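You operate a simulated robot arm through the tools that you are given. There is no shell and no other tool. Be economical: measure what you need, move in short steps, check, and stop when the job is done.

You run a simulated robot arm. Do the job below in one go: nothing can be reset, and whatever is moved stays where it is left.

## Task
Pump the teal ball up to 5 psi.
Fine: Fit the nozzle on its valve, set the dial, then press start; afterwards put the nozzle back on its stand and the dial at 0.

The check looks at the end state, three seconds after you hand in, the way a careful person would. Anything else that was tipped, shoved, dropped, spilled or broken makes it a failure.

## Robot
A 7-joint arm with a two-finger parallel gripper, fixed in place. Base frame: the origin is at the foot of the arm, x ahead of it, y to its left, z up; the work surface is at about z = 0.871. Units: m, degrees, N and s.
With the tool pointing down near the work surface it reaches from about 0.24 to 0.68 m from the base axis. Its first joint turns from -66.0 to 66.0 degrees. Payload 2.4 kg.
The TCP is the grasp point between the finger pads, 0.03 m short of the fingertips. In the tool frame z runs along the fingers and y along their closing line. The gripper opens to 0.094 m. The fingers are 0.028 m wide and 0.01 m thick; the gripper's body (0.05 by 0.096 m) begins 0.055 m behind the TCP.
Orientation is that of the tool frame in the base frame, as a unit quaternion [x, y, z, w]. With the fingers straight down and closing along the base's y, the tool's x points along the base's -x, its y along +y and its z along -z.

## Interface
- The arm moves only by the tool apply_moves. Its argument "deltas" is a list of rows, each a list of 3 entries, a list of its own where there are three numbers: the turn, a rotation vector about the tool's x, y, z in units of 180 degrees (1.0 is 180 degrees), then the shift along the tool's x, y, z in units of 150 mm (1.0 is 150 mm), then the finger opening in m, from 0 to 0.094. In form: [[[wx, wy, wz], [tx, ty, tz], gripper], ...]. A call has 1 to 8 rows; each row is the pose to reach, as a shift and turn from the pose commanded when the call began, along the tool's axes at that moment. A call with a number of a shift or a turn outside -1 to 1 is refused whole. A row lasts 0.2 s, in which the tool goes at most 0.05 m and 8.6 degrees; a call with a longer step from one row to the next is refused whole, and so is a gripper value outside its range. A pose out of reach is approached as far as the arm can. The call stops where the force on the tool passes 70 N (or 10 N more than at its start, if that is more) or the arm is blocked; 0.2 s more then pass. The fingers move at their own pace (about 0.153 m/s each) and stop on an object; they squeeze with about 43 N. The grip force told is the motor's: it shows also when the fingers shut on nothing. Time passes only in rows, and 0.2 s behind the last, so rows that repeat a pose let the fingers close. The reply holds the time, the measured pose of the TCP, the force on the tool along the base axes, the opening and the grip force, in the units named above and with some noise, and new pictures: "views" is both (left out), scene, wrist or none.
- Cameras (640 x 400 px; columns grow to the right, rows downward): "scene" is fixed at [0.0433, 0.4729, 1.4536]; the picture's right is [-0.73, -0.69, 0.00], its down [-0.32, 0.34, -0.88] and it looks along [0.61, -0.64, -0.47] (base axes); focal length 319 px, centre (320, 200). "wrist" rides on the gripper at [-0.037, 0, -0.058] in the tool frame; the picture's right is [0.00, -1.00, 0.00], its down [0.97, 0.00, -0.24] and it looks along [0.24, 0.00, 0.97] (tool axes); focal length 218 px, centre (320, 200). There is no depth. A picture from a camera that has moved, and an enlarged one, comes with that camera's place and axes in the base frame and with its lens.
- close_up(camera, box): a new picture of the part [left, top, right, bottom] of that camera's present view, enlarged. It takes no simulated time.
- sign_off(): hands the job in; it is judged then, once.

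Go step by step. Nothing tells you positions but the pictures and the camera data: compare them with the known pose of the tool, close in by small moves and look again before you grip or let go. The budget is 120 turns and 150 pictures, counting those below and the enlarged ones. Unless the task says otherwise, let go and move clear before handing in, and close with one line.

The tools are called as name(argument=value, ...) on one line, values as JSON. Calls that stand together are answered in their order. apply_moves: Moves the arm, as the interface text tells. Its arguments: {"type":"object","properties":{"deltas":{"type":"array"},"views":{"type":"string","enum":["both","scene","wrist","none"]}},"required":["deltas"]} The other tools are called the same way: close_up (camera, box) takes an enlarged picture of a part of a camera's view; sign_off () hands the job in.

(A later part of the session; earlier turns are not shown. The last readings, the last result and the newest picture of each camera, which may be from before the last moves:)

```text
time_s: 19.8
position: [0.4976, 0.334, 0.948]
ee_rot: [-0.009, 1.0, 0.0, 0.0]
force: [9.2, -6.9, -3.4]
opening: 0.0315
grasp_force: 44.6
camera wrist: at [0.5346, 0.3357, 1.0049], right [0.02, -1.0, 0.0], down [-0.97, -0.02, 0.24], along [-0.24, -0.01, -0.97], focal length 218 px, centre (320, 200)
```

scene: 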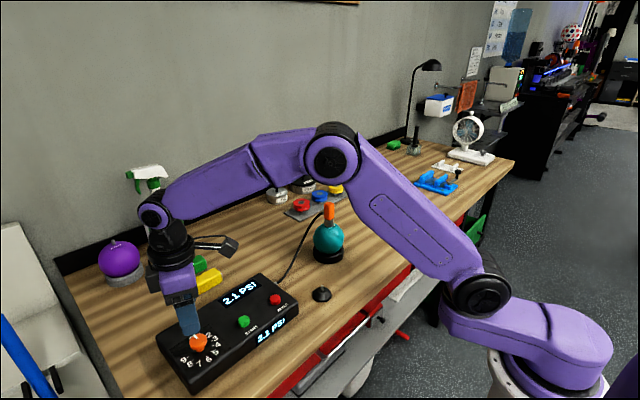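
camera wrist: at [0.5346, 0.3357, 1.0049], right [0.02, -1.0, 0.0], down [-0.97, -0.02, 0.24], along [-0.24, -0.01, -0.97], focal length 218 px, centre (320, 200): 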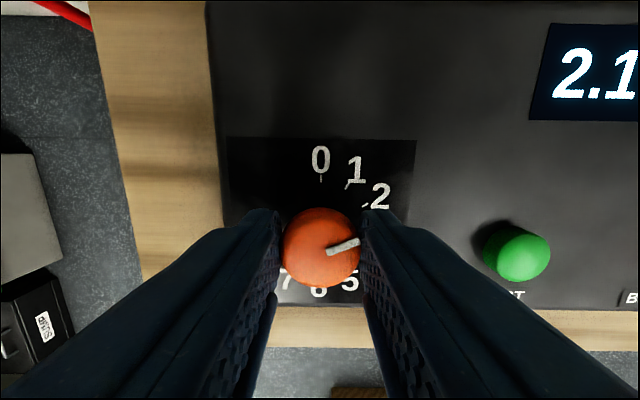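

The knob turns with the gripper. I continue.

apply_moves(deltas=[[[0, 0, 0.0463], [0, 0, 0], 0.015], [[0, 0, 0.0926], [0, 0, 0], 0.015], [[0, 0, 0.1389], [0, 0, 0], 0.015], [[0, 0, 0.1852], [0, 0, 0], 0.015], [[0, 0, 0.2315], [0, 0, 0], 0.015], [[0, 0, 0.2778], [0, 0, 0], 0.015], [[0, 0, 0.3241], [0, 0, 0], 0.015], [[0, 0, 0.3704], [0, 0, 0], 0.015]], views="wrist")

apply_moves(deltas=[[[0, 0, 0.0463], [0, 0, 0], 0.015], [[0, 0, 0.0926], [0, 0, 0], 0.015], [[0, 0, 0.0926], [0, 0, 0], 0.015]], views="wrist")

```text
time_s: 21.6
position: [0.4976, 0.3332, 0.9482]
ee_rot: [0.544, 0.839, -0.004, -0.001]
force: [-3.0, -27.7, -5.5]
opening: 0.0313
grasp_force: 45.0
camera wrist: at [0.5118, 0.2996, 1.005], right [-0.91, -0.41, 0.01], down [-0.4, 0.89, 0.24], along [-0.1, 0.21, -0.97], focal length 218 px, centre (320, 200)
```

wrist: 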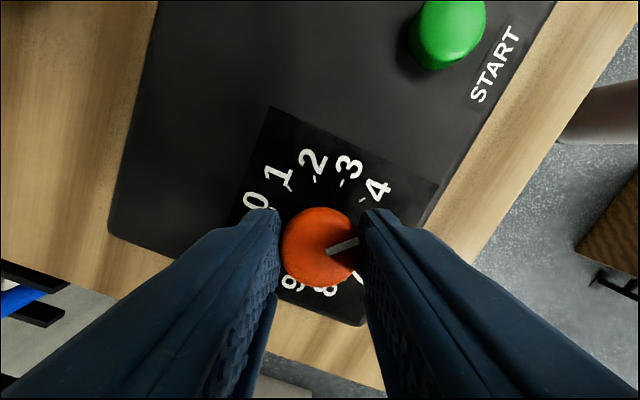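

```text
time_s: 22.4
position: [0.4961, 0.3335, 0.9484]
ee_rot: [0.658, 0.753, -0.005, 0.0]
force: [-7.1, -28.6, -2.0]
opening: 0.0314
grasp_force: 44.8
camera wrist: at [0.5011, 0.2967, 1.0052], right [-0.99, -0.13, 0.01], down [-0.13, 0.96, 0.23], along [-0.04, 0.23, -0.97], focal length 218 px, centre (320, 200)
```

wrist: 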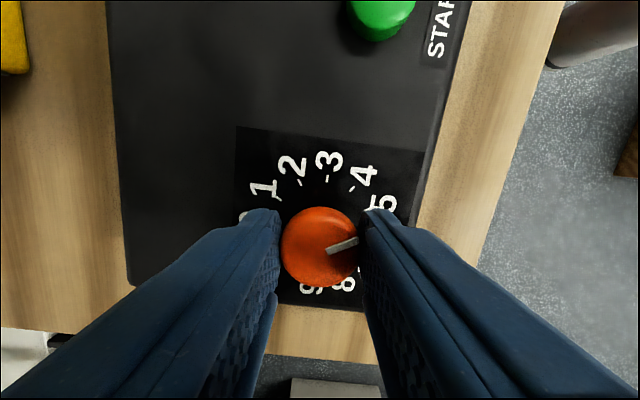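

The turn totals about 150°. I relieve the side load slightly, open, rise and check the pointer.

apply_moves(deltas=[[[0, 0, 0], [-0.012, 0, 0], 0.015], [[0, 0, 0], [-0.012, 0, 0], 0.06], [[0, 0, 0], [-0.012, 0, 0], 0.06], [[0, 0, 0], [-0.012, 0, -0.2], 0.06], [[0, 0, 0], [-0.012, 0, -0.5], 0.06], [[0, 0, 0], [-0.012, 0, -0.75], 0.06]])

close_up(camera="wrist", box=[256, 140, 384, 250])

```text
time_s: 23.8
position: [0.4982, 0.3366, 1.06]
ee_rot: [0.657, 0.754, 0.0, 0.0]
force: [0.1, 0.5, -0.4]
opening: 0.0602
grasp_force: 0.1
camera wrist: at [0.503, 0.2996, 1.1164], right [-0.99, -0.14, 0.0], down [-0.13, 0.96, 0.24], along [-0.03, 0.24, -0.97], focal length 218 px, centre (320, 200)
```

scene: 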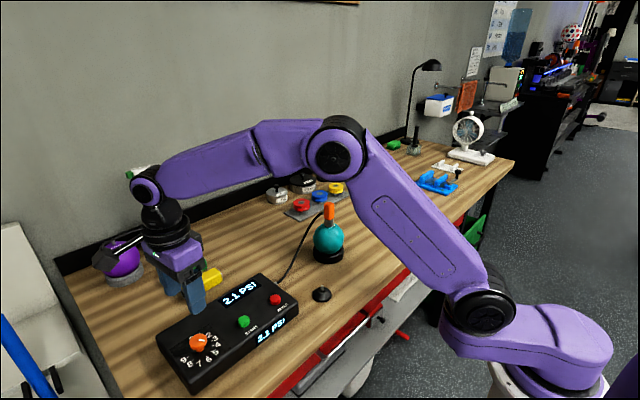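
wrist: 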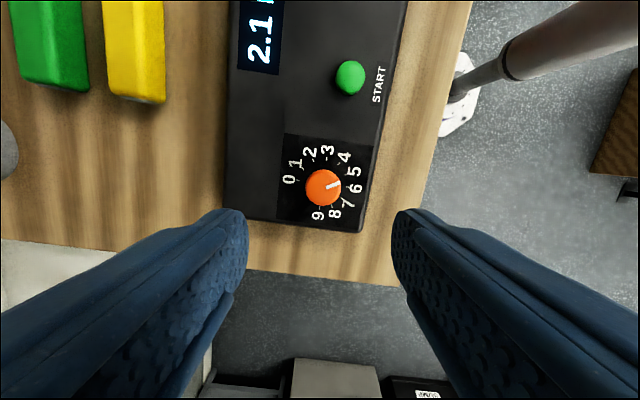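

```text
3.64 times, centred on (320, 195) of wrist
camera zoom: at [0.503, 0.2996, 1.1164], right [-0.99, -0.14, 0.0], down [-0.13, 0.96, 0.24], along [-0.03, 0.24, -0.97], focal length 794 px, centre (320, 218)
```

zoom: 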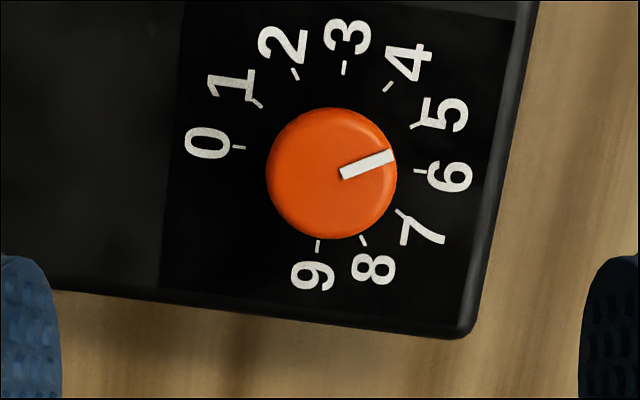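

The pointer is at or very near 5. I zoom in more from both cameras to judge the angle.

close_up(camera="wrist", box=[288, 155, 360, 215])

close_up(camera="scene", box=[170, 320, 234, 372])

```text
6.67 times, centred on (324, 185) of wrist
camera zoom: at [0.503, 0.2996, 1.1164], right [-0.99, -0.14, 0.0], down [-0.13, 0.96, 0.24], along [-0.03, 0.24, -0.97], focal length 1455 px, centre (293, 300)
```

zoom: 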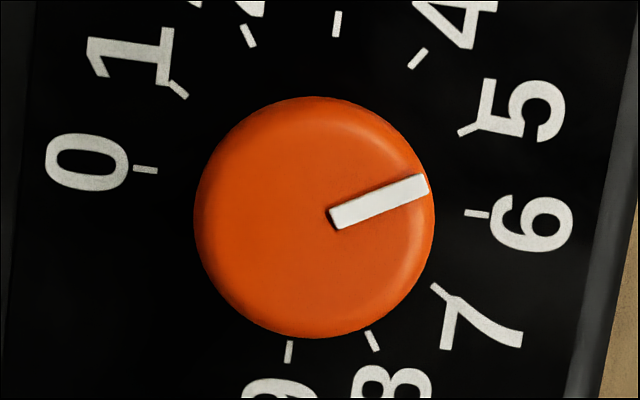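

```text
7.69 times, centred on (202, 346) of scene
camera zoom: at [0.0433, 0.4729, 1.4536], right [-0.73, -0.69, 0.0], down [-0.32, 0.34, -0.88], along [0.61, -0.64, -0.47], focal length 2455 px, centre (1228, -923)
```

zoom: 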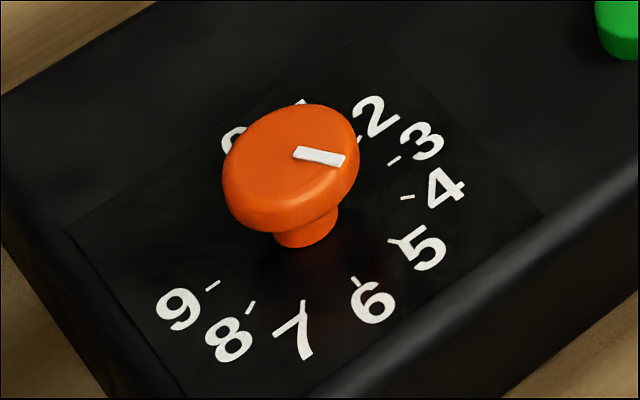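

The pointer is about 3° past 5, and the grip was 2–3 mm off-centre. I re-grip with the centre corrected and turn it back about 2.9°.

apply_moves(deltas=[[[0, 0, 0], [-0.011, -0.018, 0.25], 0.06], [[0, 0, 0], [-0.011, -0.018, 0.5], 0.06], [[0, 0, 0], [-0.011, -0.018, 0.7], 0.06], [[0, 0, 0], [-0.011, -0.018, 0.75], 0.06], [[0, 0, 0], [-0.011, -0.018, 0.75], 0.03], [[0, 0, 0], [-0.011, -0.018, 0.75], 0.015], [[0, 0, 0], [-0.011, -0.018, 0.75], 0.015]], views="wrist")

close_up(camera="wrist", box=[260, 140, 420, 300])

```text
time_s: 25.4
position: [0.4944, 0.3352, 0.9493]
ee_rot: [0.657, 0.754, 0.002, 0.002]
force: [20.2, 4.2, -10.6]
opening: 0.031
grasp_force: 45.0
camera wrist: at [0.4999, 0.2974, 1.0056], right [-0.99, -0.14, 0.0], down [-0.13, 0.96, 0.24], along [-0.03, 0.24, -0.97], focal length 218 px, centre (320, 200)
```

wrist: 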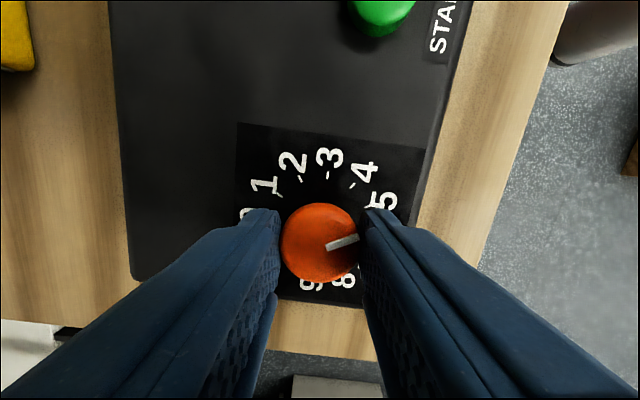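

```text
2.50 times, centred on (340, 220) of wrist
camera zoom: at [0.4999, 0.2974, 1.0056], right [-0.99, -0.14, 0.0], down [-0.13, 0.96, 0.24], along [-0.03, 0.24, -0.97], focal length 546 px, centre (270, 150)
```

zoom: 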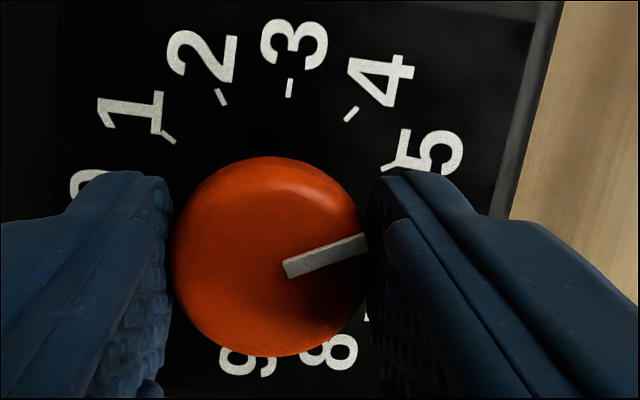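

The side force shows I over-corrected by 1–2 mm. I relax that while turning back 2.9°, then release and rise.

apply_moves(deltas=[[[0, 0, 0], [0, 0.009, 0], 0.015], [[0, 0, -0.0161], [0, 0.009, 0], 0.015], [[0, 0, -0.0161], [0, 0.009, 0], 0.015], [[0, 0, -0.0161], [0, 0.009, 0], 0.06], [[0, 0, -0.0161], [0, 0.009, 0], 0.06], [[0, 0, -0.0161], [0, 0.009, -0.25], 0.06], [[0, 0, -0.0161], [0, 0.009, -0.5], 0.06], [[0, 0, -0.0161], [0, 0.009, -0.75], 0.06]], views="none")

close_up(camera="wrist", box=[288, 155, 360, 215])

```text
time_s: 27.2
position: [0.4938, 0.3352, 1.0623]
ee_rot: [0.637, 0.771, 0.0, 0.0]
force: [0.3, -0.1, 0.7]
opening: 0.0599
grasp_force: 0.0
```

```text
6.67 times, centred on (324, 185) of wrist
camera zoom: at [0.5004, 0.2981, 1.1183], right [-0.98, -0.19, 0.0], down [-0.18, 0.95, 0.24], along [-0.05, 0.24, -0.97], focal length 1455 px, centre (293, 300)
```

zoom: 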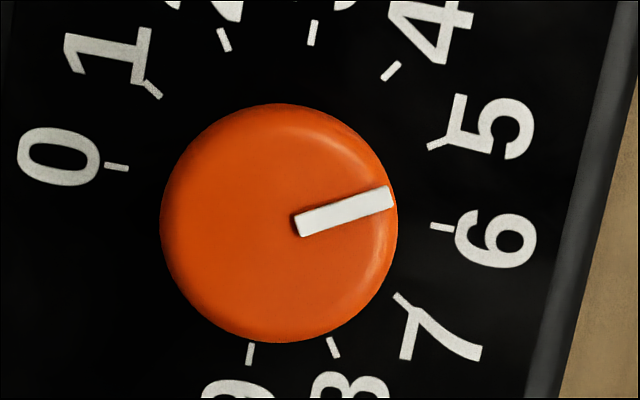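

The pointer now measures about 151.5°, which is 5 within reading error. I rotate the wrist back and move above START.

apply_moves(deltas=[[[0, 0, -0.0472], [0, 0, 0], 0.04], [[0, 0, -0.0944], [0, 0, 0], 0.02], [[0, 0, -0.1416], [0, 0, 0], 0.0], [[0, 0, -0.1888], [0, 0, 0], 0.0], [[0, 0, -0.236], [0, 0, 0], 0.0], [[0, 0, -0.2832], [0, 0, 0], 0.0], [[0, 0, -0.3304], [0, 0, 0], 0.0], [[0, 0, -0.3776], [0, 0, 0], 0.0]], views="none")

apply_moves(deltas=[[[0, 0, -0.0309], [0, 0, 0], 0.0], [[0, 0, -0.0618], [0, 0, 0], 0.0]], views="none")

apply_moves(deltas=[[[0, 0, 0], [0.03, -0.3, 0], 0.0], [[0, 0, 0], [0.06, -0.6, 0], 0.0]], views="both")

```text
time_s: 29.0
position: [0.4958, 0.3335, 1.0601]
ee_rot: [0.097, 0.995, 0.0, 0.0]
force: [-0.7, 0.6, -0.6]
opening: 0.0
grasp_force: 32.7
```

```text
time_s: 29.6
position: [0.496, 0.3339, 1.0586]
ee_rot: [-0.001, 1.0, 0.0, 0.0]
force: [0.3, 0.2, -0.6]
opening: 0.0
grasp_force: 33.3
```

```text
time_s: 30.2
position: [0.4887, 0.2411, 1.0631]
ee_rot: [0.001, 1.0, 0.0, 0.0]
force: [-0.3, -0.1, 0.1]
opening: 0.0
grasp_force: 33.0
camera wrist: at [0.5253, 0.2404, 1.1202], right [0.0, -1.0, 0.0], down [-0.97, 0.0, 0.24], along [-0.24, 0.0, -0.97], focal length 218 px, centre (320, 200)
```

scene: 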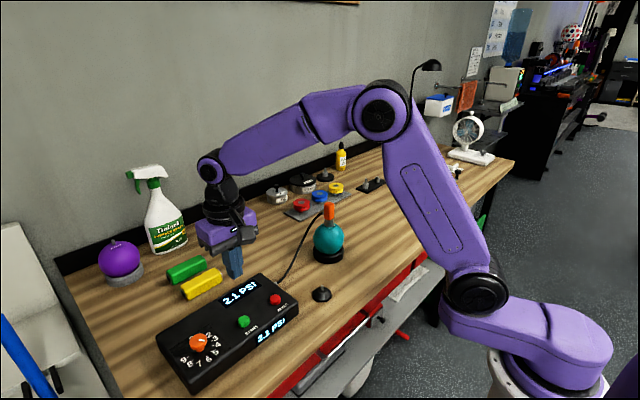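
wrist: 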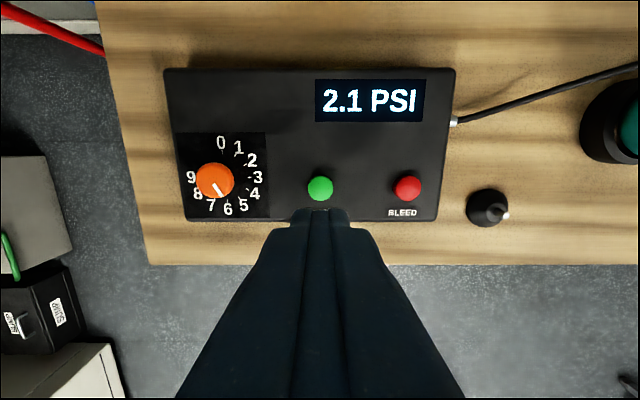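

The closed tips are right over START. I go down to just above it and check.

apply_moves(deltas=[[[0, 0, 0], [0, 0, 0.25], 0.0], [[0, 0, 0], [0, 0, 0.5], 0.0], [[0, 0, 0], [0, 0, 0.62], 0.0]], views="wrist")

close_up(camera="scene", box=[200, 280, 296, 350])

```text
time_s: 31.0
position: [0.4862, 0.2429, 0.9655]
ee_rot: [0.001, 1.0, 0.0, -0.001]
force: [-0.1, -0.6, 0.1]
opening: 0.0002
grasp_force: 33.2
camera wrist: at [0.5245, 0.2428, 1.0238], right [0.0, -1.0, 0.0], down [-0.97, 0.0, 0.24], along [-0.24, 0.0, -0.97], focal length 218 px, centre (320, 200)
```

wrist: 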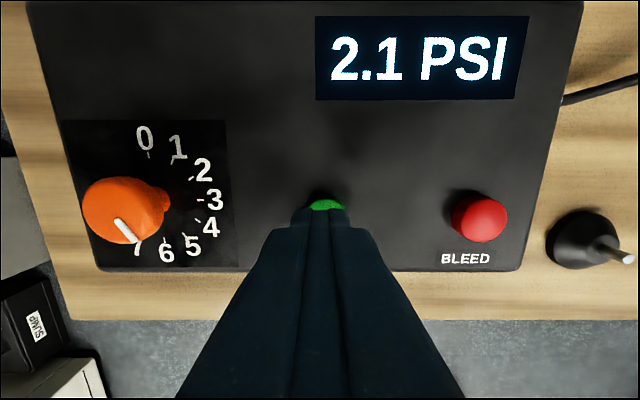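

```text
5.71 times, centred on (248, 315) of scene
camera zoom: at [0.0433, 0.4729, 1.4536], right [-0.73, -0.69, 0.0], down [-0.32, 0.34, -0.88], along [0.61, -0.64, -0.47], focal length 1824 px, centre (731, -457)
```

zoom: 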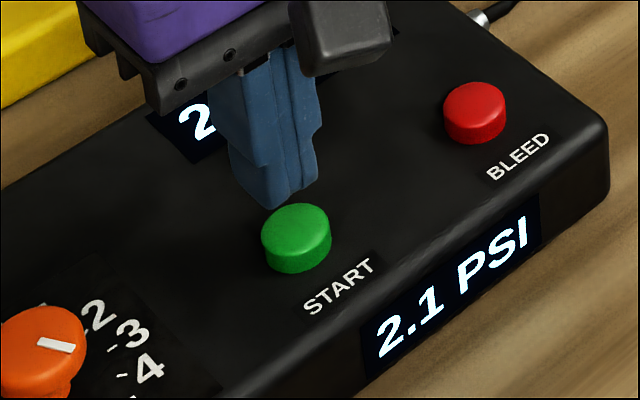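

The tips are about 13 mm above the button and on target. I press in small steps.

apply_moves(deltas=[[[0, 0, 0], [0, 0, 0.05], 0.0], [[0, 0, 0], [0, 0, 0.08], 0.0], [[0, 0, 0], [0, 0, 0.095], 0.0], [[0, 0, 0], [0, 0, 0.11], 0.0]], views="wrist")

```text
time_s: 32.0
position: [0.4862, 0.2438, 0.9515]
ee_rot: [0.001, 1.0, 0.0, 0.0]
force: [0.0, -0.4, -0.8]
opening: 0.0
grasp_force: 33.3
camera wrist: at [0.5238, 0.2437, 1.0087], right [0.0, -1.0, 0.0], down [-0.97, 0.0, 0.24], along [-0.24, 0.0, -0.97], focal length 218 px, centre (320, 200)
```

wrist: 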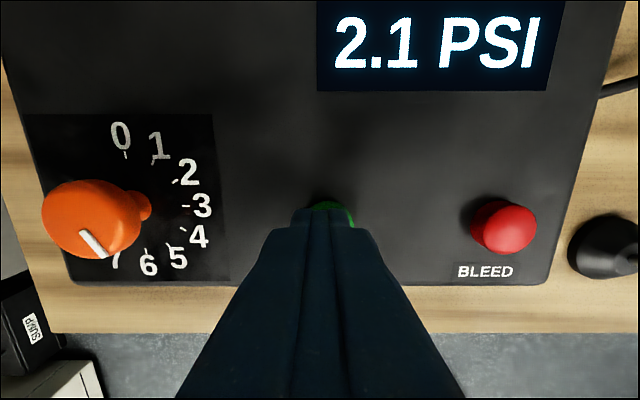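

apply_moves(deltas=[[[0, 0, 0], [0, 0, 0.012], 0.0], [[0, 0, 0], [0, 0, 0.024], 0.0]], views="wrist")

```text
time_s: 32.6
position: [0.4872, 0.2447, 0.9477]
ee_rot: [0.001, 1.0, 0.0, 0.0]
force: [0.2, 0.1, 0.2]
opening: 0.0
grasp_force: 33.1
camera wrist: at [0.5238, 0.2438, 1.0046], right [0.0, -1.0, 0.0], down [-0.97, 0.0, 0.24], along [-0.24, 0.0, -0.97], focal length 218 px, centre (320, 200)
```

wrist: 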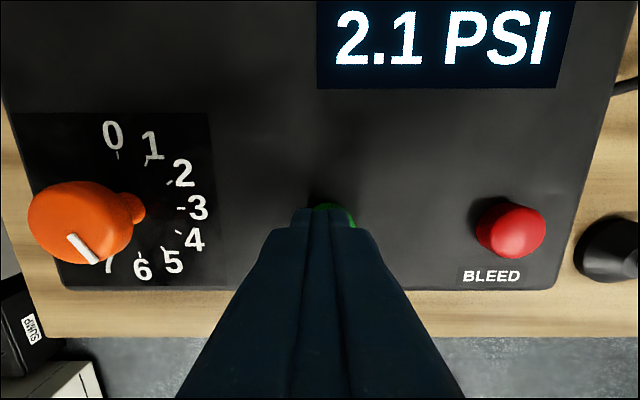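

No contact yet. The button is a bit to the right, so I shift 1.5 mm that way and keep pressing.

apply_moves(deltas=[[[0, 0, 0], [0, -0.01, 0.012], 0.0], [[0, 0, 0], [0, -0.01, 0.024], 0.0], [[0, 0, 0], [0, -0.01, 0.036], 0.0]], views="wrist")

close_up(camera="scene", box=[200, 280, 296, 350])

```text
time_s: 33.4
position: [0.4852, 0.2413, 0.9421]
ee_rot: [0.002, 1.0, -0.001, -0.001]
force: [0.8, -1.0, 1.4]
opening: 0.0
grasp_force: 33.0
camera wrist: at [0.524, 0.2419, 0.9991], right [0.0, -1.0, 0.0], down [-0.97, 0.0, 0.24], along [-0.24, 0.0, -0.97], focal length 218 px, centre (320, 200)
```

wrist: 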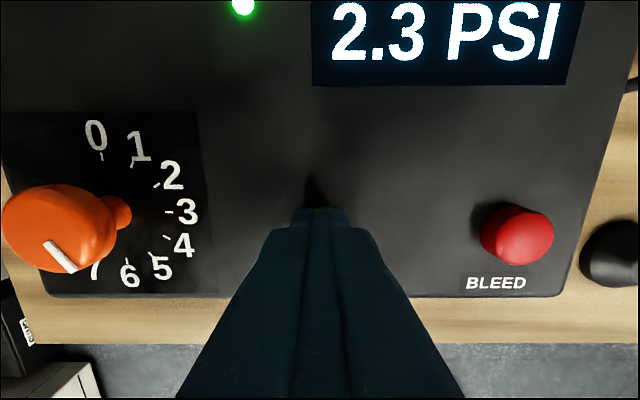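

```text
5.71 times, centred on (248, 315) of scene
camera zoom: at [0.0433, 0.4729, 1.4536], right [-0.73, -0.69, 0.0], down [-0.32, 0.34, -0.88], along [0.61, -0.64, -0.47], focal length 1824 px, centre (731, -457)
```

zoom: 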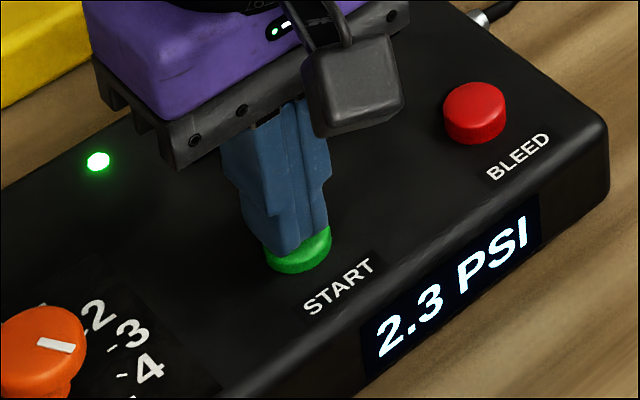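

The pump started: its light is on and the gauge reads 2.3. I lift off and wait.

apply_moves(deltas=[[[0, 0, 0], [0, 0, -0.1], 0.0], [[0, 0, 0], [0, 0, -0.4], 0.0], [[0, 0, 0], [0, 0, -0.7], 0.0], [[0, 0, 0], [0, 0, -0.8], 0.0], [[0, 0, 0], [0, 0, -0.8], 0.0], [[0, 0, 0], [0, 0, -0.8], 0.0], [[0, 0, 0], [0, 0, -0.8], 0.0], [[0, 0, 0], [0, 0, -0.8], 0.0]], views="wrist")

```text
time_s: 35.2
position: [0.4888, 0.2392, 1.0625]
ee_rot: [0.001, 1.0, 0.0, 0.0]
force: [-0.4, 0.0, -0.6]
opening: 0.0
grasp_force: 32.8
camera wrist: at [0.5248, 0.2399, 1.1195], right [0.0, -1.0, 0.0], down [-0.97, 0.0, 0.24], along [-0.24, 0.0, -0.97], focal length 218 px, centre (320, 200)
```

wrist: 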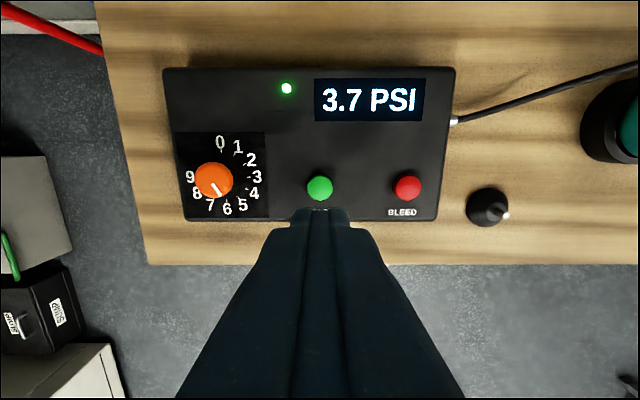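

The gauge is at 3.7 and rising about 0.8 psi per second. I wait 1.8 s more.

apply_moves(deltas=[[[0, 0, 0], [0, 0, 0], 0.03], [[0, 0, 0], [0, 0, 0], 0.06], [[0, 0, 0], [0, 0, 0], 0.06], [[0, 0, 0], [0, 0, 0], 0.06], [[0, 0, 0], [0, 0, 0], 0.06], [[0, 0, 0], [0, 0, 0], 0.06], [[0, 0, 0], [0, 0, 0], 0.06], [[0, 0, 0], [0, 0, 0], 0.06]], views="wrist")

```text
time_s: 37.0
position: [0.4878, 0.2407, 1.0625]
ee_rot: [0.0, 1.0, -0.001, -0.001]
force: [0.9, 0.2, 0.6]
opening: 0.0601
grasp_force: 0.0
camera wrist: at [0.5248, 0.2399, 1.1196], right [0.0, -1.0, 0.0], down [-0.97, 0.0, 0.24], along [-0.24, 0.0, -0.97], focal length 218 px, centre (320, 200)
```

wrist: 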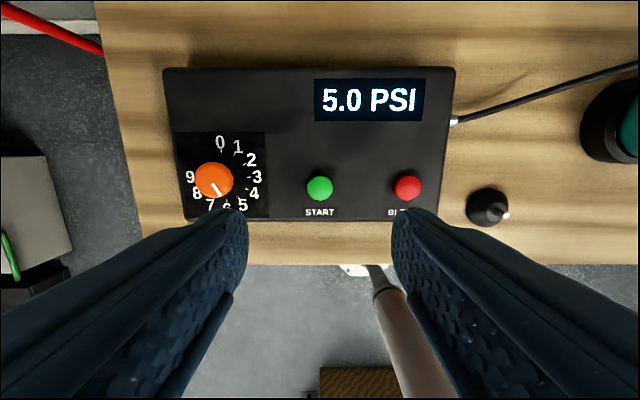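

The gauge reads 5.0 and the pump has stopped. I go back over the ball to fetch the nozzle.

apply_moves(deltas=[[[0, 0, 0], [0, 0, -0.3], 0.06], [[0, 0, 0], [0, 0, -0.6], 0.06], [[0, 0, 0], [0, -0.3, -0.655], 0.06], [[0, 0, 0], [0, -0.6, -0.655], 0.06], [[0, 0, 0], [0, -0.9, -0.655], 0.06], [[0, 0, 0], [-0.1, -1.0, -0.655], 0.06]], views="none")

apply_moves(deltas=[[[0, 0, 0], [-0.1, -0.3, 0], 0.06], [[0, 0, 0], [-0.2, -0.6, 0], 0.06], [[0, 0, 0], [-0.3, -0.9, 0], 0.06], [[0, 0, 0], [-0.326, -1.0, 0], 0.06]], views="none")

apply_moves(deltas=[[[0, 0, 0], [0, -0.278, 0], 0.06], [[0, 0, 0], [0, -0.278, 0], 0.06]], views="both")

```text
time_s: 38.4
position: [0.4993, 0.0939, 1.161]
ee_rot: [0.0, 1.0, 0.0, 0.0]
force: [0.3, -0.2, -0.5]
opening: 0.0602
grasp_force: 0.1
```

```text
time_s: 39.4
position: [0.549, -0.0601, 1.1624]
ee_rot: [0.001, 1.0, 0.0, 0.0]
force: [-0.4, -0.5, -0.9]
opening: 0.0599
grasp_force: 0.0
```

```text
time_s: 40.0
position: [0.55, -0.101, 1.1598]
ee_rot: [0.001, 1.0, 0.0, 0.0]
force: [0.1, -0.4, -0.1]
opening: 0.0599
grasp_force: 0.1
camera wrist: at [0.5873, -0.1007, 1.2166], right [0.0, -1.0, 0.0], down [-0.97, 0.0, 0.24], along [-0.24, 0.0, -0.97], focal length 218 px, centre (320, 200)
```

scene: 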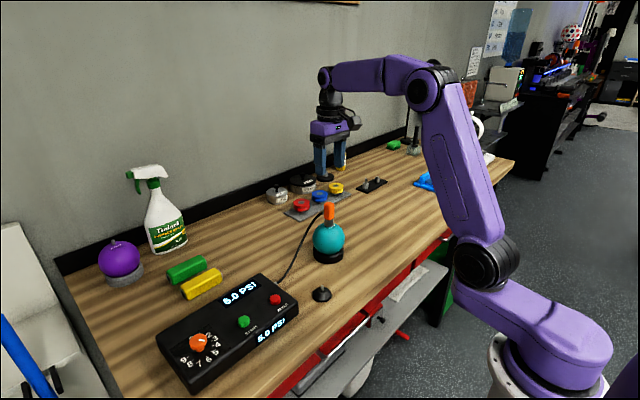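
wrist: 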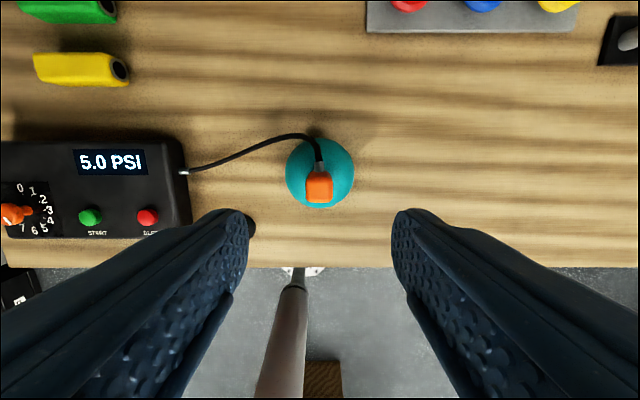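

The nozzle is centred below. I go down to the same grasp height.

apply_moves(deltas=[[[0, 0, 0], [0, 0, 0.25], 0.055], [[0, 0, 0], [0, 0, 0.5], 0.055], [[0, 0, 0], [0, 0, 0.75], 0.055], [[0, 0, 0], [0, 0, 0.929], 0.055]], views="wrist")

close_up(camera="scene", box=[300, 180, 360, 250])

```text
time_s: 41.0
position: [0.5497, -0.1005, 1.0217]
ee_rot: [0.001, 1.0, 0.0, 0.0]
force: [0.9, -0.1, 0.2]
opening: 0.055
grasp_force: 0.2
camera wrist: at [0.5876, -0.101, 1.0796], right [0.0, -1.0, 0.0], down [-0.97, 0.0, 0.24], along [-0.24, 0.0, -0.97], focal length 218 px, centre (320, 200)
```

wrist: 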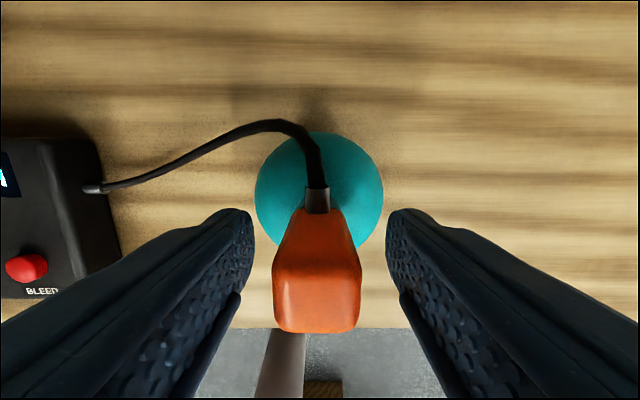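

```text
5.71 times, centred on (330, 215) of scene
camera zoom: at [0.0433, 0.4729, 1.4536], right [-0.73, -0.69, 0.0], down [-0.32, 0.34, -0.88], along [0.61, -0.64, -0.47], focal length 1824 px, centre (263, 114)
```

zoom: 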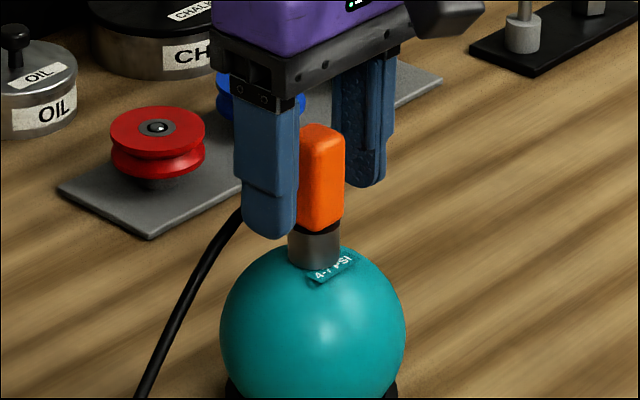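

I close on the handle and lift straight off the valve.

apply_moves(deltas=[[[0, 0, 0], [0, 0.004, 0], 0.03], [[0, 0, 0], [0, 0.004, 0], 0.01], [[0, 0, 0], [0, 0.004, 0], 0.01], [[0, 0, 0], [0, 0.004, -0.07], 0.01], [[0, 0, 0], [0, 0.004, -0.15], 0.01], [[0, 0, 0], [0, 0.004, -0.27], 0.01], [[0, 0, 0], [0, 0.004, -0.4], 0.01]], views="both")

close_up(camera="scene", box=[290, 170, 370, 270])

```text
time_s: 42.6
position: [0.549, -0.0998, 1.0808]
ee_rot: [0.0, 1.0, 0.001, 0.0]
force: [-0.5, 0.7, -0.3]
opening: 0.0273
grasp_force: 43.3
camera wrist: at [0.587, -0.0991, 1.1389], right [0.0, -1.0, 0.0], down [-0.97, 0.0, 0.24], along [-0.24, 0.0, -0.97], focal length 218 px, centre (320, 200)
```

scene: 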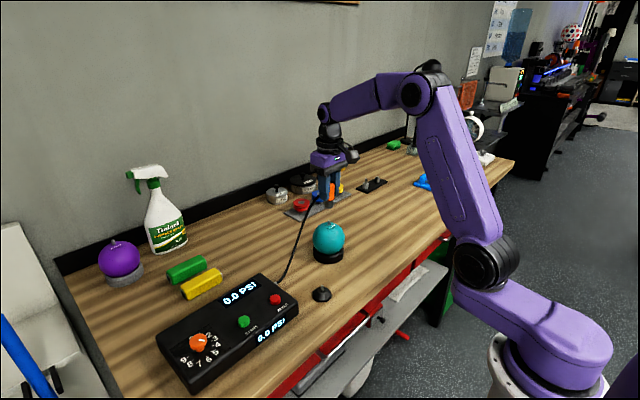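
wrist: 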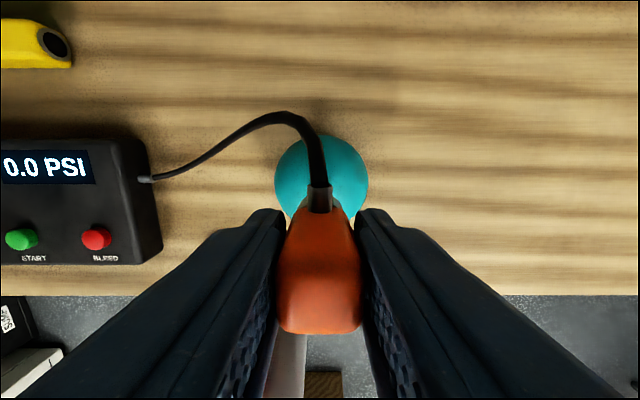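

```text
4.00 times, centred on (330, 220) of scene
camera zoom: at [0.0433, 0.4729, 1.4536], right [-0.73, -0.69, 0.0], down [-0.32, 0.34, -0.88], along [0.61, -0.64, -0.47], focal length 1277 px, centre (280, 120)
```

zoom: 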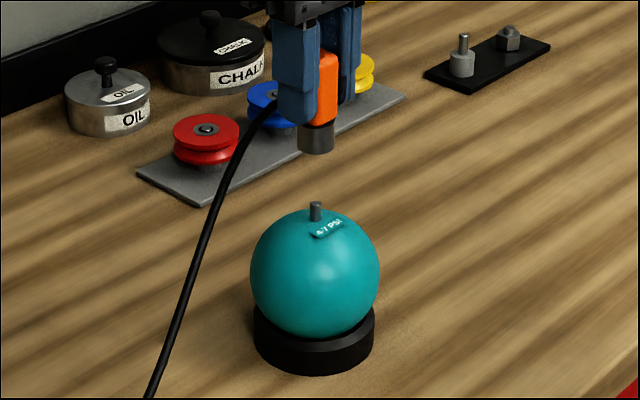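

The nozzle is off and the ball stayed in place. I carry it back above the stand.

apply_moves(deltas=[[[0, 0, 0], [0.165, 0.223, 0], 0.01], [[0, 0, 0], [0.33, 0.446, 0], 0.01], [[0, 0, 0], [0.5, 0.67, 0], 0.01], [[0, 0, 0], [0.6, 0.81, 0], 0.01], [[0, 0, 0], [0.662, 0.891, 0], 0.01], [[0, 0, 0], [0.662, 0.891, 0.3], 0.01], [[0, 0, 0], [0.662, 0.891, 0.5], 0.01]], views="wrist")

close_up(camera="scene", box=[290, 220, 354, 310])

close_up(camera="wrist", box=[280, 140, 360, 210])

```text
time_s: 44.2
position: [0.45, 0.0347, 1.0082]
ee_rot: [0.0, 1.0, 0.0, 0.001]
force: [0.3, 0.2, 0.0]
opening: 0.0276
grasp_force: 42.9
camera wrist: at [0.4874, 0.0355, 1.0655], right [0.0, -1.0, 0.0], down [-0.97, 0.0, 0.24], along [-0.24, 0.0, -0.97], focal length 218 px, centre (320, 200)
```

wrist: 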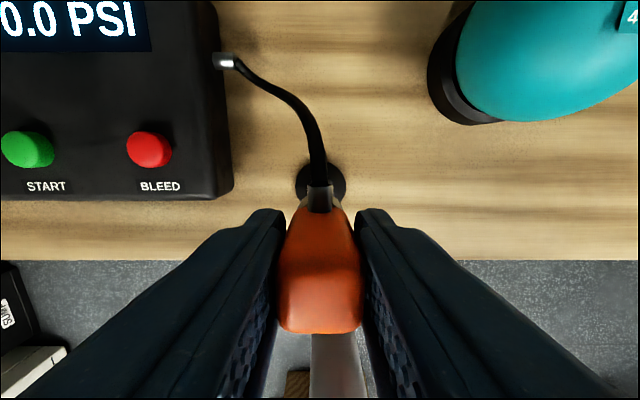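

```text
4.44 times, centred on (322, 265) of scene
camera zoom: at [0.0433, 0.4729, 1.4536], right [-0.73, -0.69, 0.0], down [-0.32, 0.34, -0.88], along [0.61, -0.64, -0.47], focal length 1419 px, centre (311, -89)
```

zoom: 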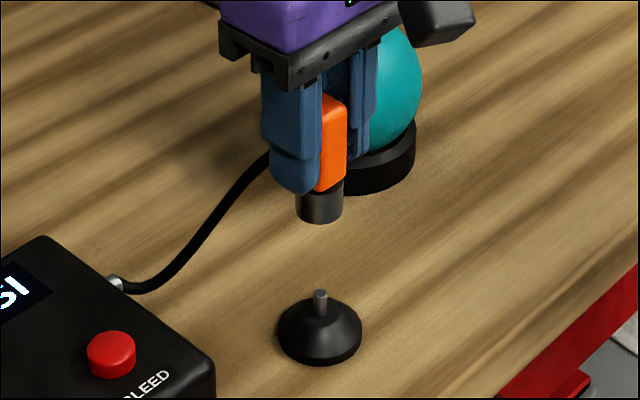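

```text
5.71 times, centred on (320, 175) of wrist
camera zoom: at [0.4874, 0.0355, 1.0655], right [0.0, -1.0, 0.0], down [-0.97, 0.0, 0.24], along [-0.24, 0.0, -0.97], focal length 1247 px, centre (320, 343)
```

zoom: 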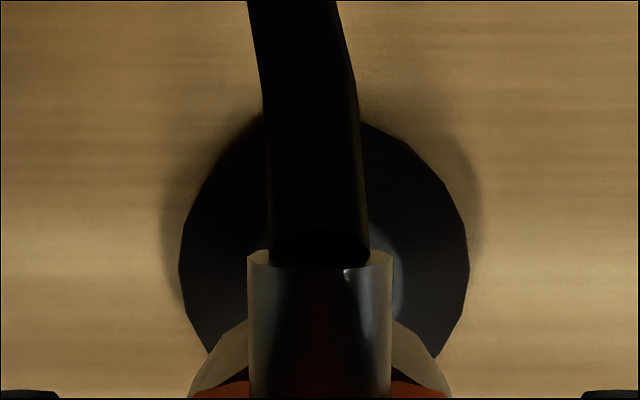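

It lines up in both views. I lower it to just above the post.

apply_moves(deltas=[[[0, 0, 0], [0, -0.002, 0.15], 0.01], [[0, 0, 0], [0, -0.002, 0.29], 0.01]], views="none")

close_up(camera="scene", box=[290, 230, 354, 310])

```text
time_s: 44.8
position: [0.4503, 0.0362, 0.9646]
ee_rot: [0.001, 1.0, 0.001, 0.001]
force: [0.4, 0.0, -0.1]
opening: 0.0272
grasp_force: 42.9
```

```text
5.00 times, centred on (322, 270) of scene
camera zoom: at [0.0433, 0.4729, 1.4536], right [-0.73, -0.69, 0.0], down [-0.32, 0.34, -0.88], along [0.61, -0.64, -0.47], focal length 1596 px, centre (310, -150)
```

zoom: 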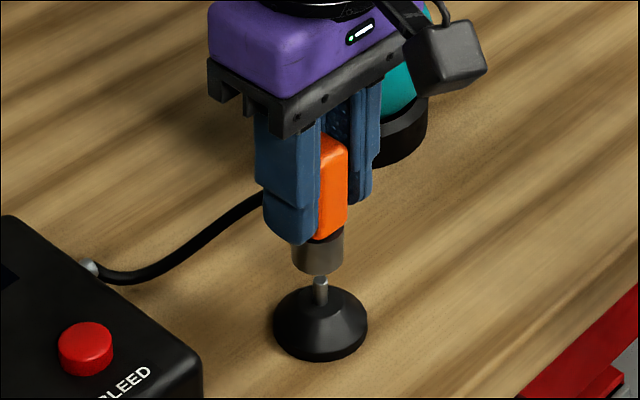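

The post is about 1.5 mm to the right in the scene view. I nudge that way and lower slowly.

apply_moves(deltas=[[[0, 0, 0], [0.006, -0.005, 0.03], 0.01], [[0, 0, 0], [0.006, -0.005, 0.07], 0.01], [[0, 0, 0], [0.006, -0.005, 0.11], 0.01], [[0, 0, 0], [0.006, -0.005, 0.15], 0.01], [[0, 0, 0], [0.006, -0.005, 0.174], 0.01]], views="wrist")

close_up(camera="scene", box=[290, 230, 354, 310])

```text
time_s: 46.0
position: [0.4486, 0.0344, 0.9384]
ee_rot: [0.001, 1.0, 0.0, 0.001]
force: [-0.1, -0.6, -1.4]
opening: 0.0277
grasp_force: 42.9
camera wrist: at [0.4861, 0.035, 0.9943], right [0.0, -1.0, 0.0], down [-0.97, 0.0, 0.24], along [-0.24, 0.0, -0.97], focal length 218 px, centre (320, 200)
```

wrist: 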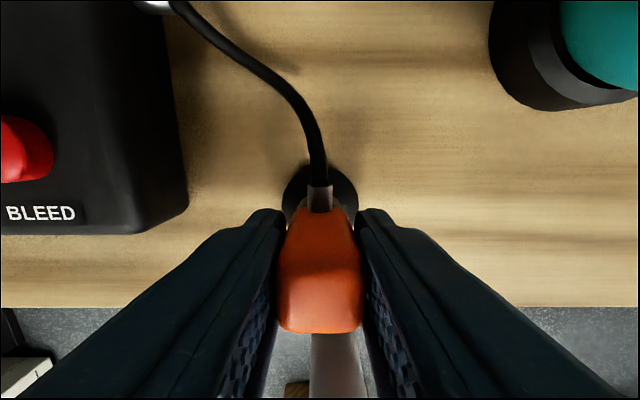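

```text
5.00 times, centred on (322, 270) of scene
camera zoom: at [0.0433, 0.4729, 1.4536], right [-0.73, -0.69, 0.0], down [-0.32, 0.34, -0.88], along [0.61, -0.64, -0.47], focal length 1596 px, centre (310, -150)
```

zoom: 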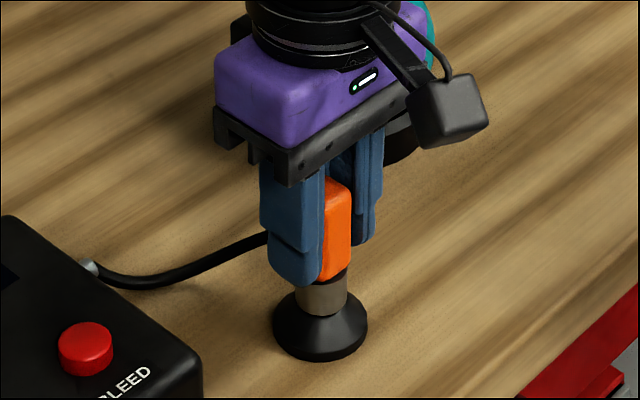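

The cup is over the post. I lower a touch more to feel it seat.

apply_moves(deltas=[[[0, 0, 0], [0, 0, 0.008], 0.01], [[0, 0, 0], [0, 0, 0.016], 0.01]], views="none")

```text
time_s: 46.6
position: [0.4504, 0.035, 0.9338]
ee_rot: [0.001, 1.0, 0.0, 0.0]
force: [-0.8, 1.2, 5.9]
opening: 0.0275
grasp_force: 43.1
```

Light contact at about 6 N means it is seated. I release and rise.

apply_moves(deltas=[[[0, 0, 0], [0, 0, -0.003], 0.01], [[0, 0, 0], [0, 0, -0.003], 0.05], [[0, 0, 0], [0, 0, -0.003], 0.05], [[0, 0, 0], [0, 0, -0.1], 0.05], [[0, 0, 0], [0, 0, -0.3], 0.05], [[0, 0, 0], [0, 0, -0.6], 0.05], [[0, 0, 0], [0, 0, -0.85], 0.05]], views="both")

close_up(camera="scene", box=[290, 255, 354, 307])

```text
time_s: 48.2
position: [0.4484, 0.0332, 1.0597]
ee_rot: [0.0, 1.0, 0.0, 0.0]
force: [0.3, 0.8, -0.2]
opening: 0.05
grasp_force: 0.1
camera wrist: at [0.4862, 0.0331, 1.117], right [0.0, -1.0, 0.0], down [-0.97, 0.0, 0.24], along [-0.24, 0.0, -0.97], focal length 218 px, centre (320, 200)
```

scene: 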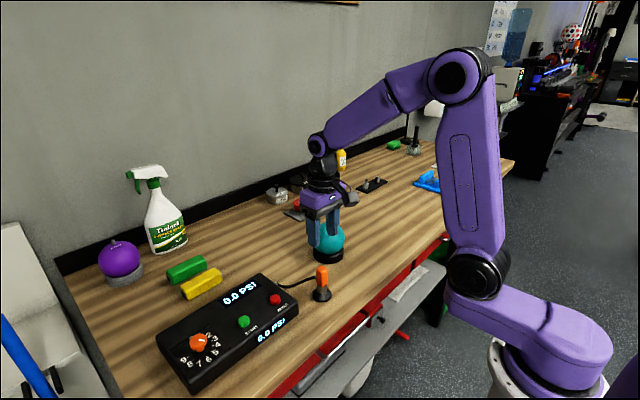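
wrist: 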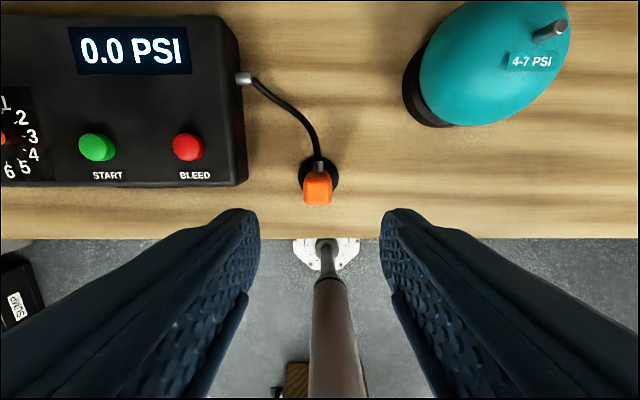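

```text
7.69 times, centred on (322, 281) of scene
camera zoom: at [0.0433, 0.4729, 1.4536], right [-0.73, -0.69, 0.0], down [-0.32, 0.34, -0.88], along [0.61, -0.64, -0.47], focal length 2455 px, centre (305, -423)
```

zoom: 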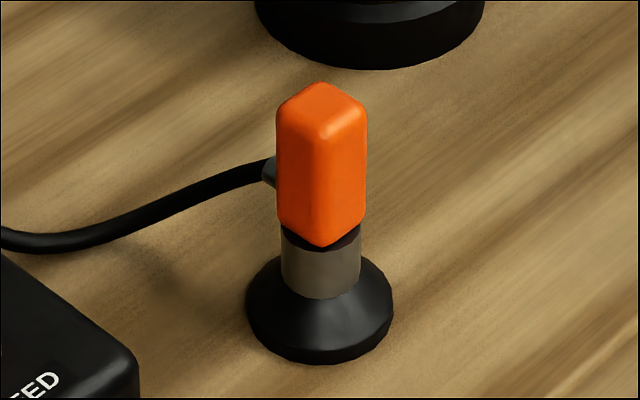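

The nozzle sits on its stand exactly as at the start. Now I go to the dial, pre-rotating clockwise on the way to leave room for the turn back.

apply_moves(deltas=[[[0, 0, 0], [0, 0.3, 0], 0.06], [[0, 0, 0], [-0.1, 0.6, 0], 0.06], [[0, 0, 0], [-0.2, 0.85, 0], 0.06], [[0, 0, 0], [-0.308, 1.0, 0], 0.06]], views="none")

apply_moves(deltas=[[[0, 0, 0.0463], [0, 0.3, 0], 0.06], [[0, 0, 0.0926], [0, 0.6, 0], 0.06], [[0, 0, 0.1389], [0, 0.85, 0], 0.06], [[0, 0, 0.1852], [0, 1.0, 0], 0.06]], views="none")

apply_moves(deltas=[[[0, 0, 0.045], [0, 0, 0], 0.06], [[0, 0, 0.09], [0, 0, 0], 0.06], [[0, 0, 0.135], [0, 0, 0], 0.06], [[0, 0, 0.18], [0, 0, 0], 0.06], [[0, 0, 0.225], [0, 0, 0], 0.06], [[0, 0, 0.27], [0, 0, 0], 0.06]], views="both")

```text
time_s: 49.2
position: [0.4961, 0.1821, 1.0591]
ee_rot: [0.001, 1.0, 0.0, 0.001]
force: [0.4, 1.0, -0.4]
opening: 0.06
grasp_force: 0.0
```

```text
time_s: 50.2
position: [0.4955, 0.3348, 1.0604]
ee_rot: [0.29, 0.957, -0.001, 0.0]
force: [-0.7, 1.1, 0.9]
opening: 0.0599
grasp_force: 0.1
```

```text
time_s: 51.6
position: [0.4966, 0.3334, 1.06]
ee_rot: [0.657, 0.754, 0.0, 0.0]
force: [-0.1, 0.4, 0.7]
opening: 0.06
grasp_force: 0.1
camera wrist: at [0.5027, 0.2965, 1.1182], right [-0.99, -0.14, 0.0], down [-0.13, 0.96, 0.24], along [-0.03, 0.24, -0.97], focal length 218 px, centre (320, 200)
```

scene: 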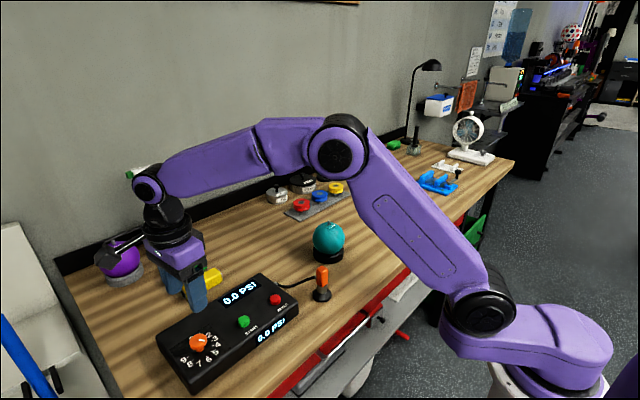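
wrist: 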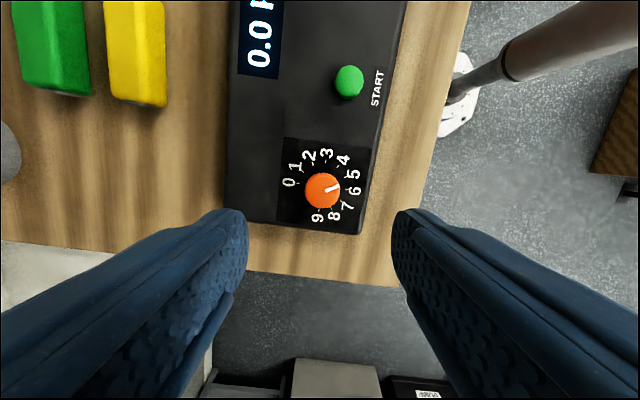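

The knob is centred. I go down and grip it.

apply_moves(deltas=[[[0, 0, 0], [0.01, 0, 0.25], 0.06], [[0, 0, 0], [0.01, 0, 0.5], 0.06], [[0, 0, 0], [0.01, 0, 0.7], 0.06], [[0, 0, 0], [0.01, 0, 0.757], 0.06], [[0, 0, 0], [0.01, 0, 0.757], 0.03], [[0, 0, 0], [0.01, 0, 0.757], 0.015], [[0, 0, 0], [0.01, 0, 0.757], 0.015]], views="wrist")

```text
time_s: 53.2
position: [0.4962, 0.3362, 0.9499]
ee_rot: [0.655, 0.755, 0.0, 0.0]
force: [1.5, 0.0, -3.0]
opening: 0.0315
grasp_force: 45.6
camera wrist: at [0.5002, 0.2993, 1.0063], right [-0.99, -0.14, 0.0], down [-0.13, 0.96, 0.24], along [-0.03, 0.24, -0.97], focal length 218 px, centre (320, 200)
```

wrist: 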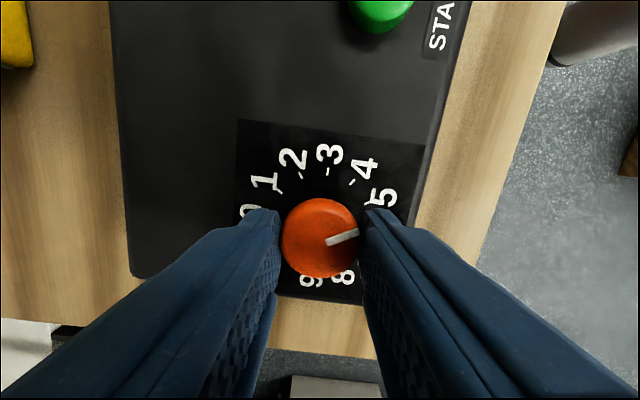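

It is gripped with almost no side load. I turn it counter-clockwise about 151°.

apply_moves(deltas=[[[0, 0, -0.0467], [0, 0, 0], 0.015], [[0, 0, -0.0934], [0, 0, 0], 0.015], [[0, 0, -0.1401], [0, 0, 0], 0.015], [[0, 0, -0.1868], [0, 0, 0], 0.015], [[0, 0, -0.2335], [0, 0, 0], 0.015], [[0, 0, -0.2802], [0, 0, 0], 0.015], [[0, 0, -0.3269], [0, 0, 0], 0.015], [[0, 0, -0.3736], [0, 0, 0], 0.015]], views="none")

apply_moves(deltas=[[[0, 0, -0.0467], [0, 0, 0], 0.015], [[0, 0, -0.0934], [0, 0, 0], 0.015], [[0, 0, -0.1401], [0, 0, 0], 0.015], [[0, 0, -0.1868], [0, 0, 0], 0.015], [[0, 0, -0.2335], [0, 0, 0], 0.015], [[0, 0, -0.2802], [0, 0, 0], 0.015], [[0, 0, -0.3269], [0, 0, 0], 0.015], [[0, 0, -0.3736], [0, 0, 0], 0.015]], views="wrist")

```text
time_s: 55.0
position: [0.4953, 0.3356, 0.9492]
ee_rot: [0.127, 0.992, 0.0, 0.0]
force: [-18.4, -2.0, 32.9]
opening: 0.0313
grasp_force: 45.0
```

```text
time_s: 56.8
position: [0.4946, 0.3351, 0.9483]
ee_rot: [-0.443, 0.896, 0.001, -0.002]
force: [-24.7, -5.3, 33.4]
opening: 0.0316
grasp_force: 45.4
camera wrist: at [0.5177, 0.3641, 1.0055], right [0.79, -0.61, 0.0], down [-0.59, -0.77, 0.24], along [-0.15, -0.19, -0.97], focal length 218 px, centre (320, 200)
```

wrist: 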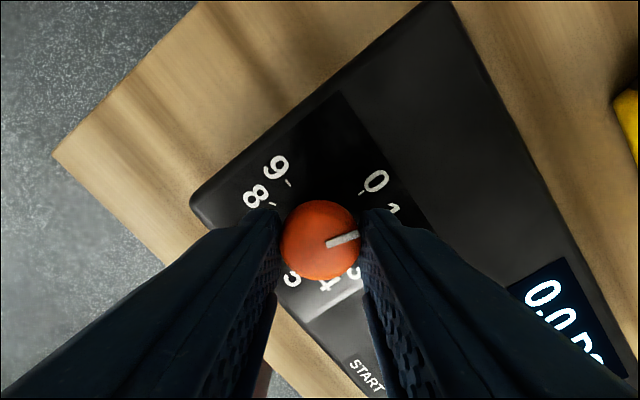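

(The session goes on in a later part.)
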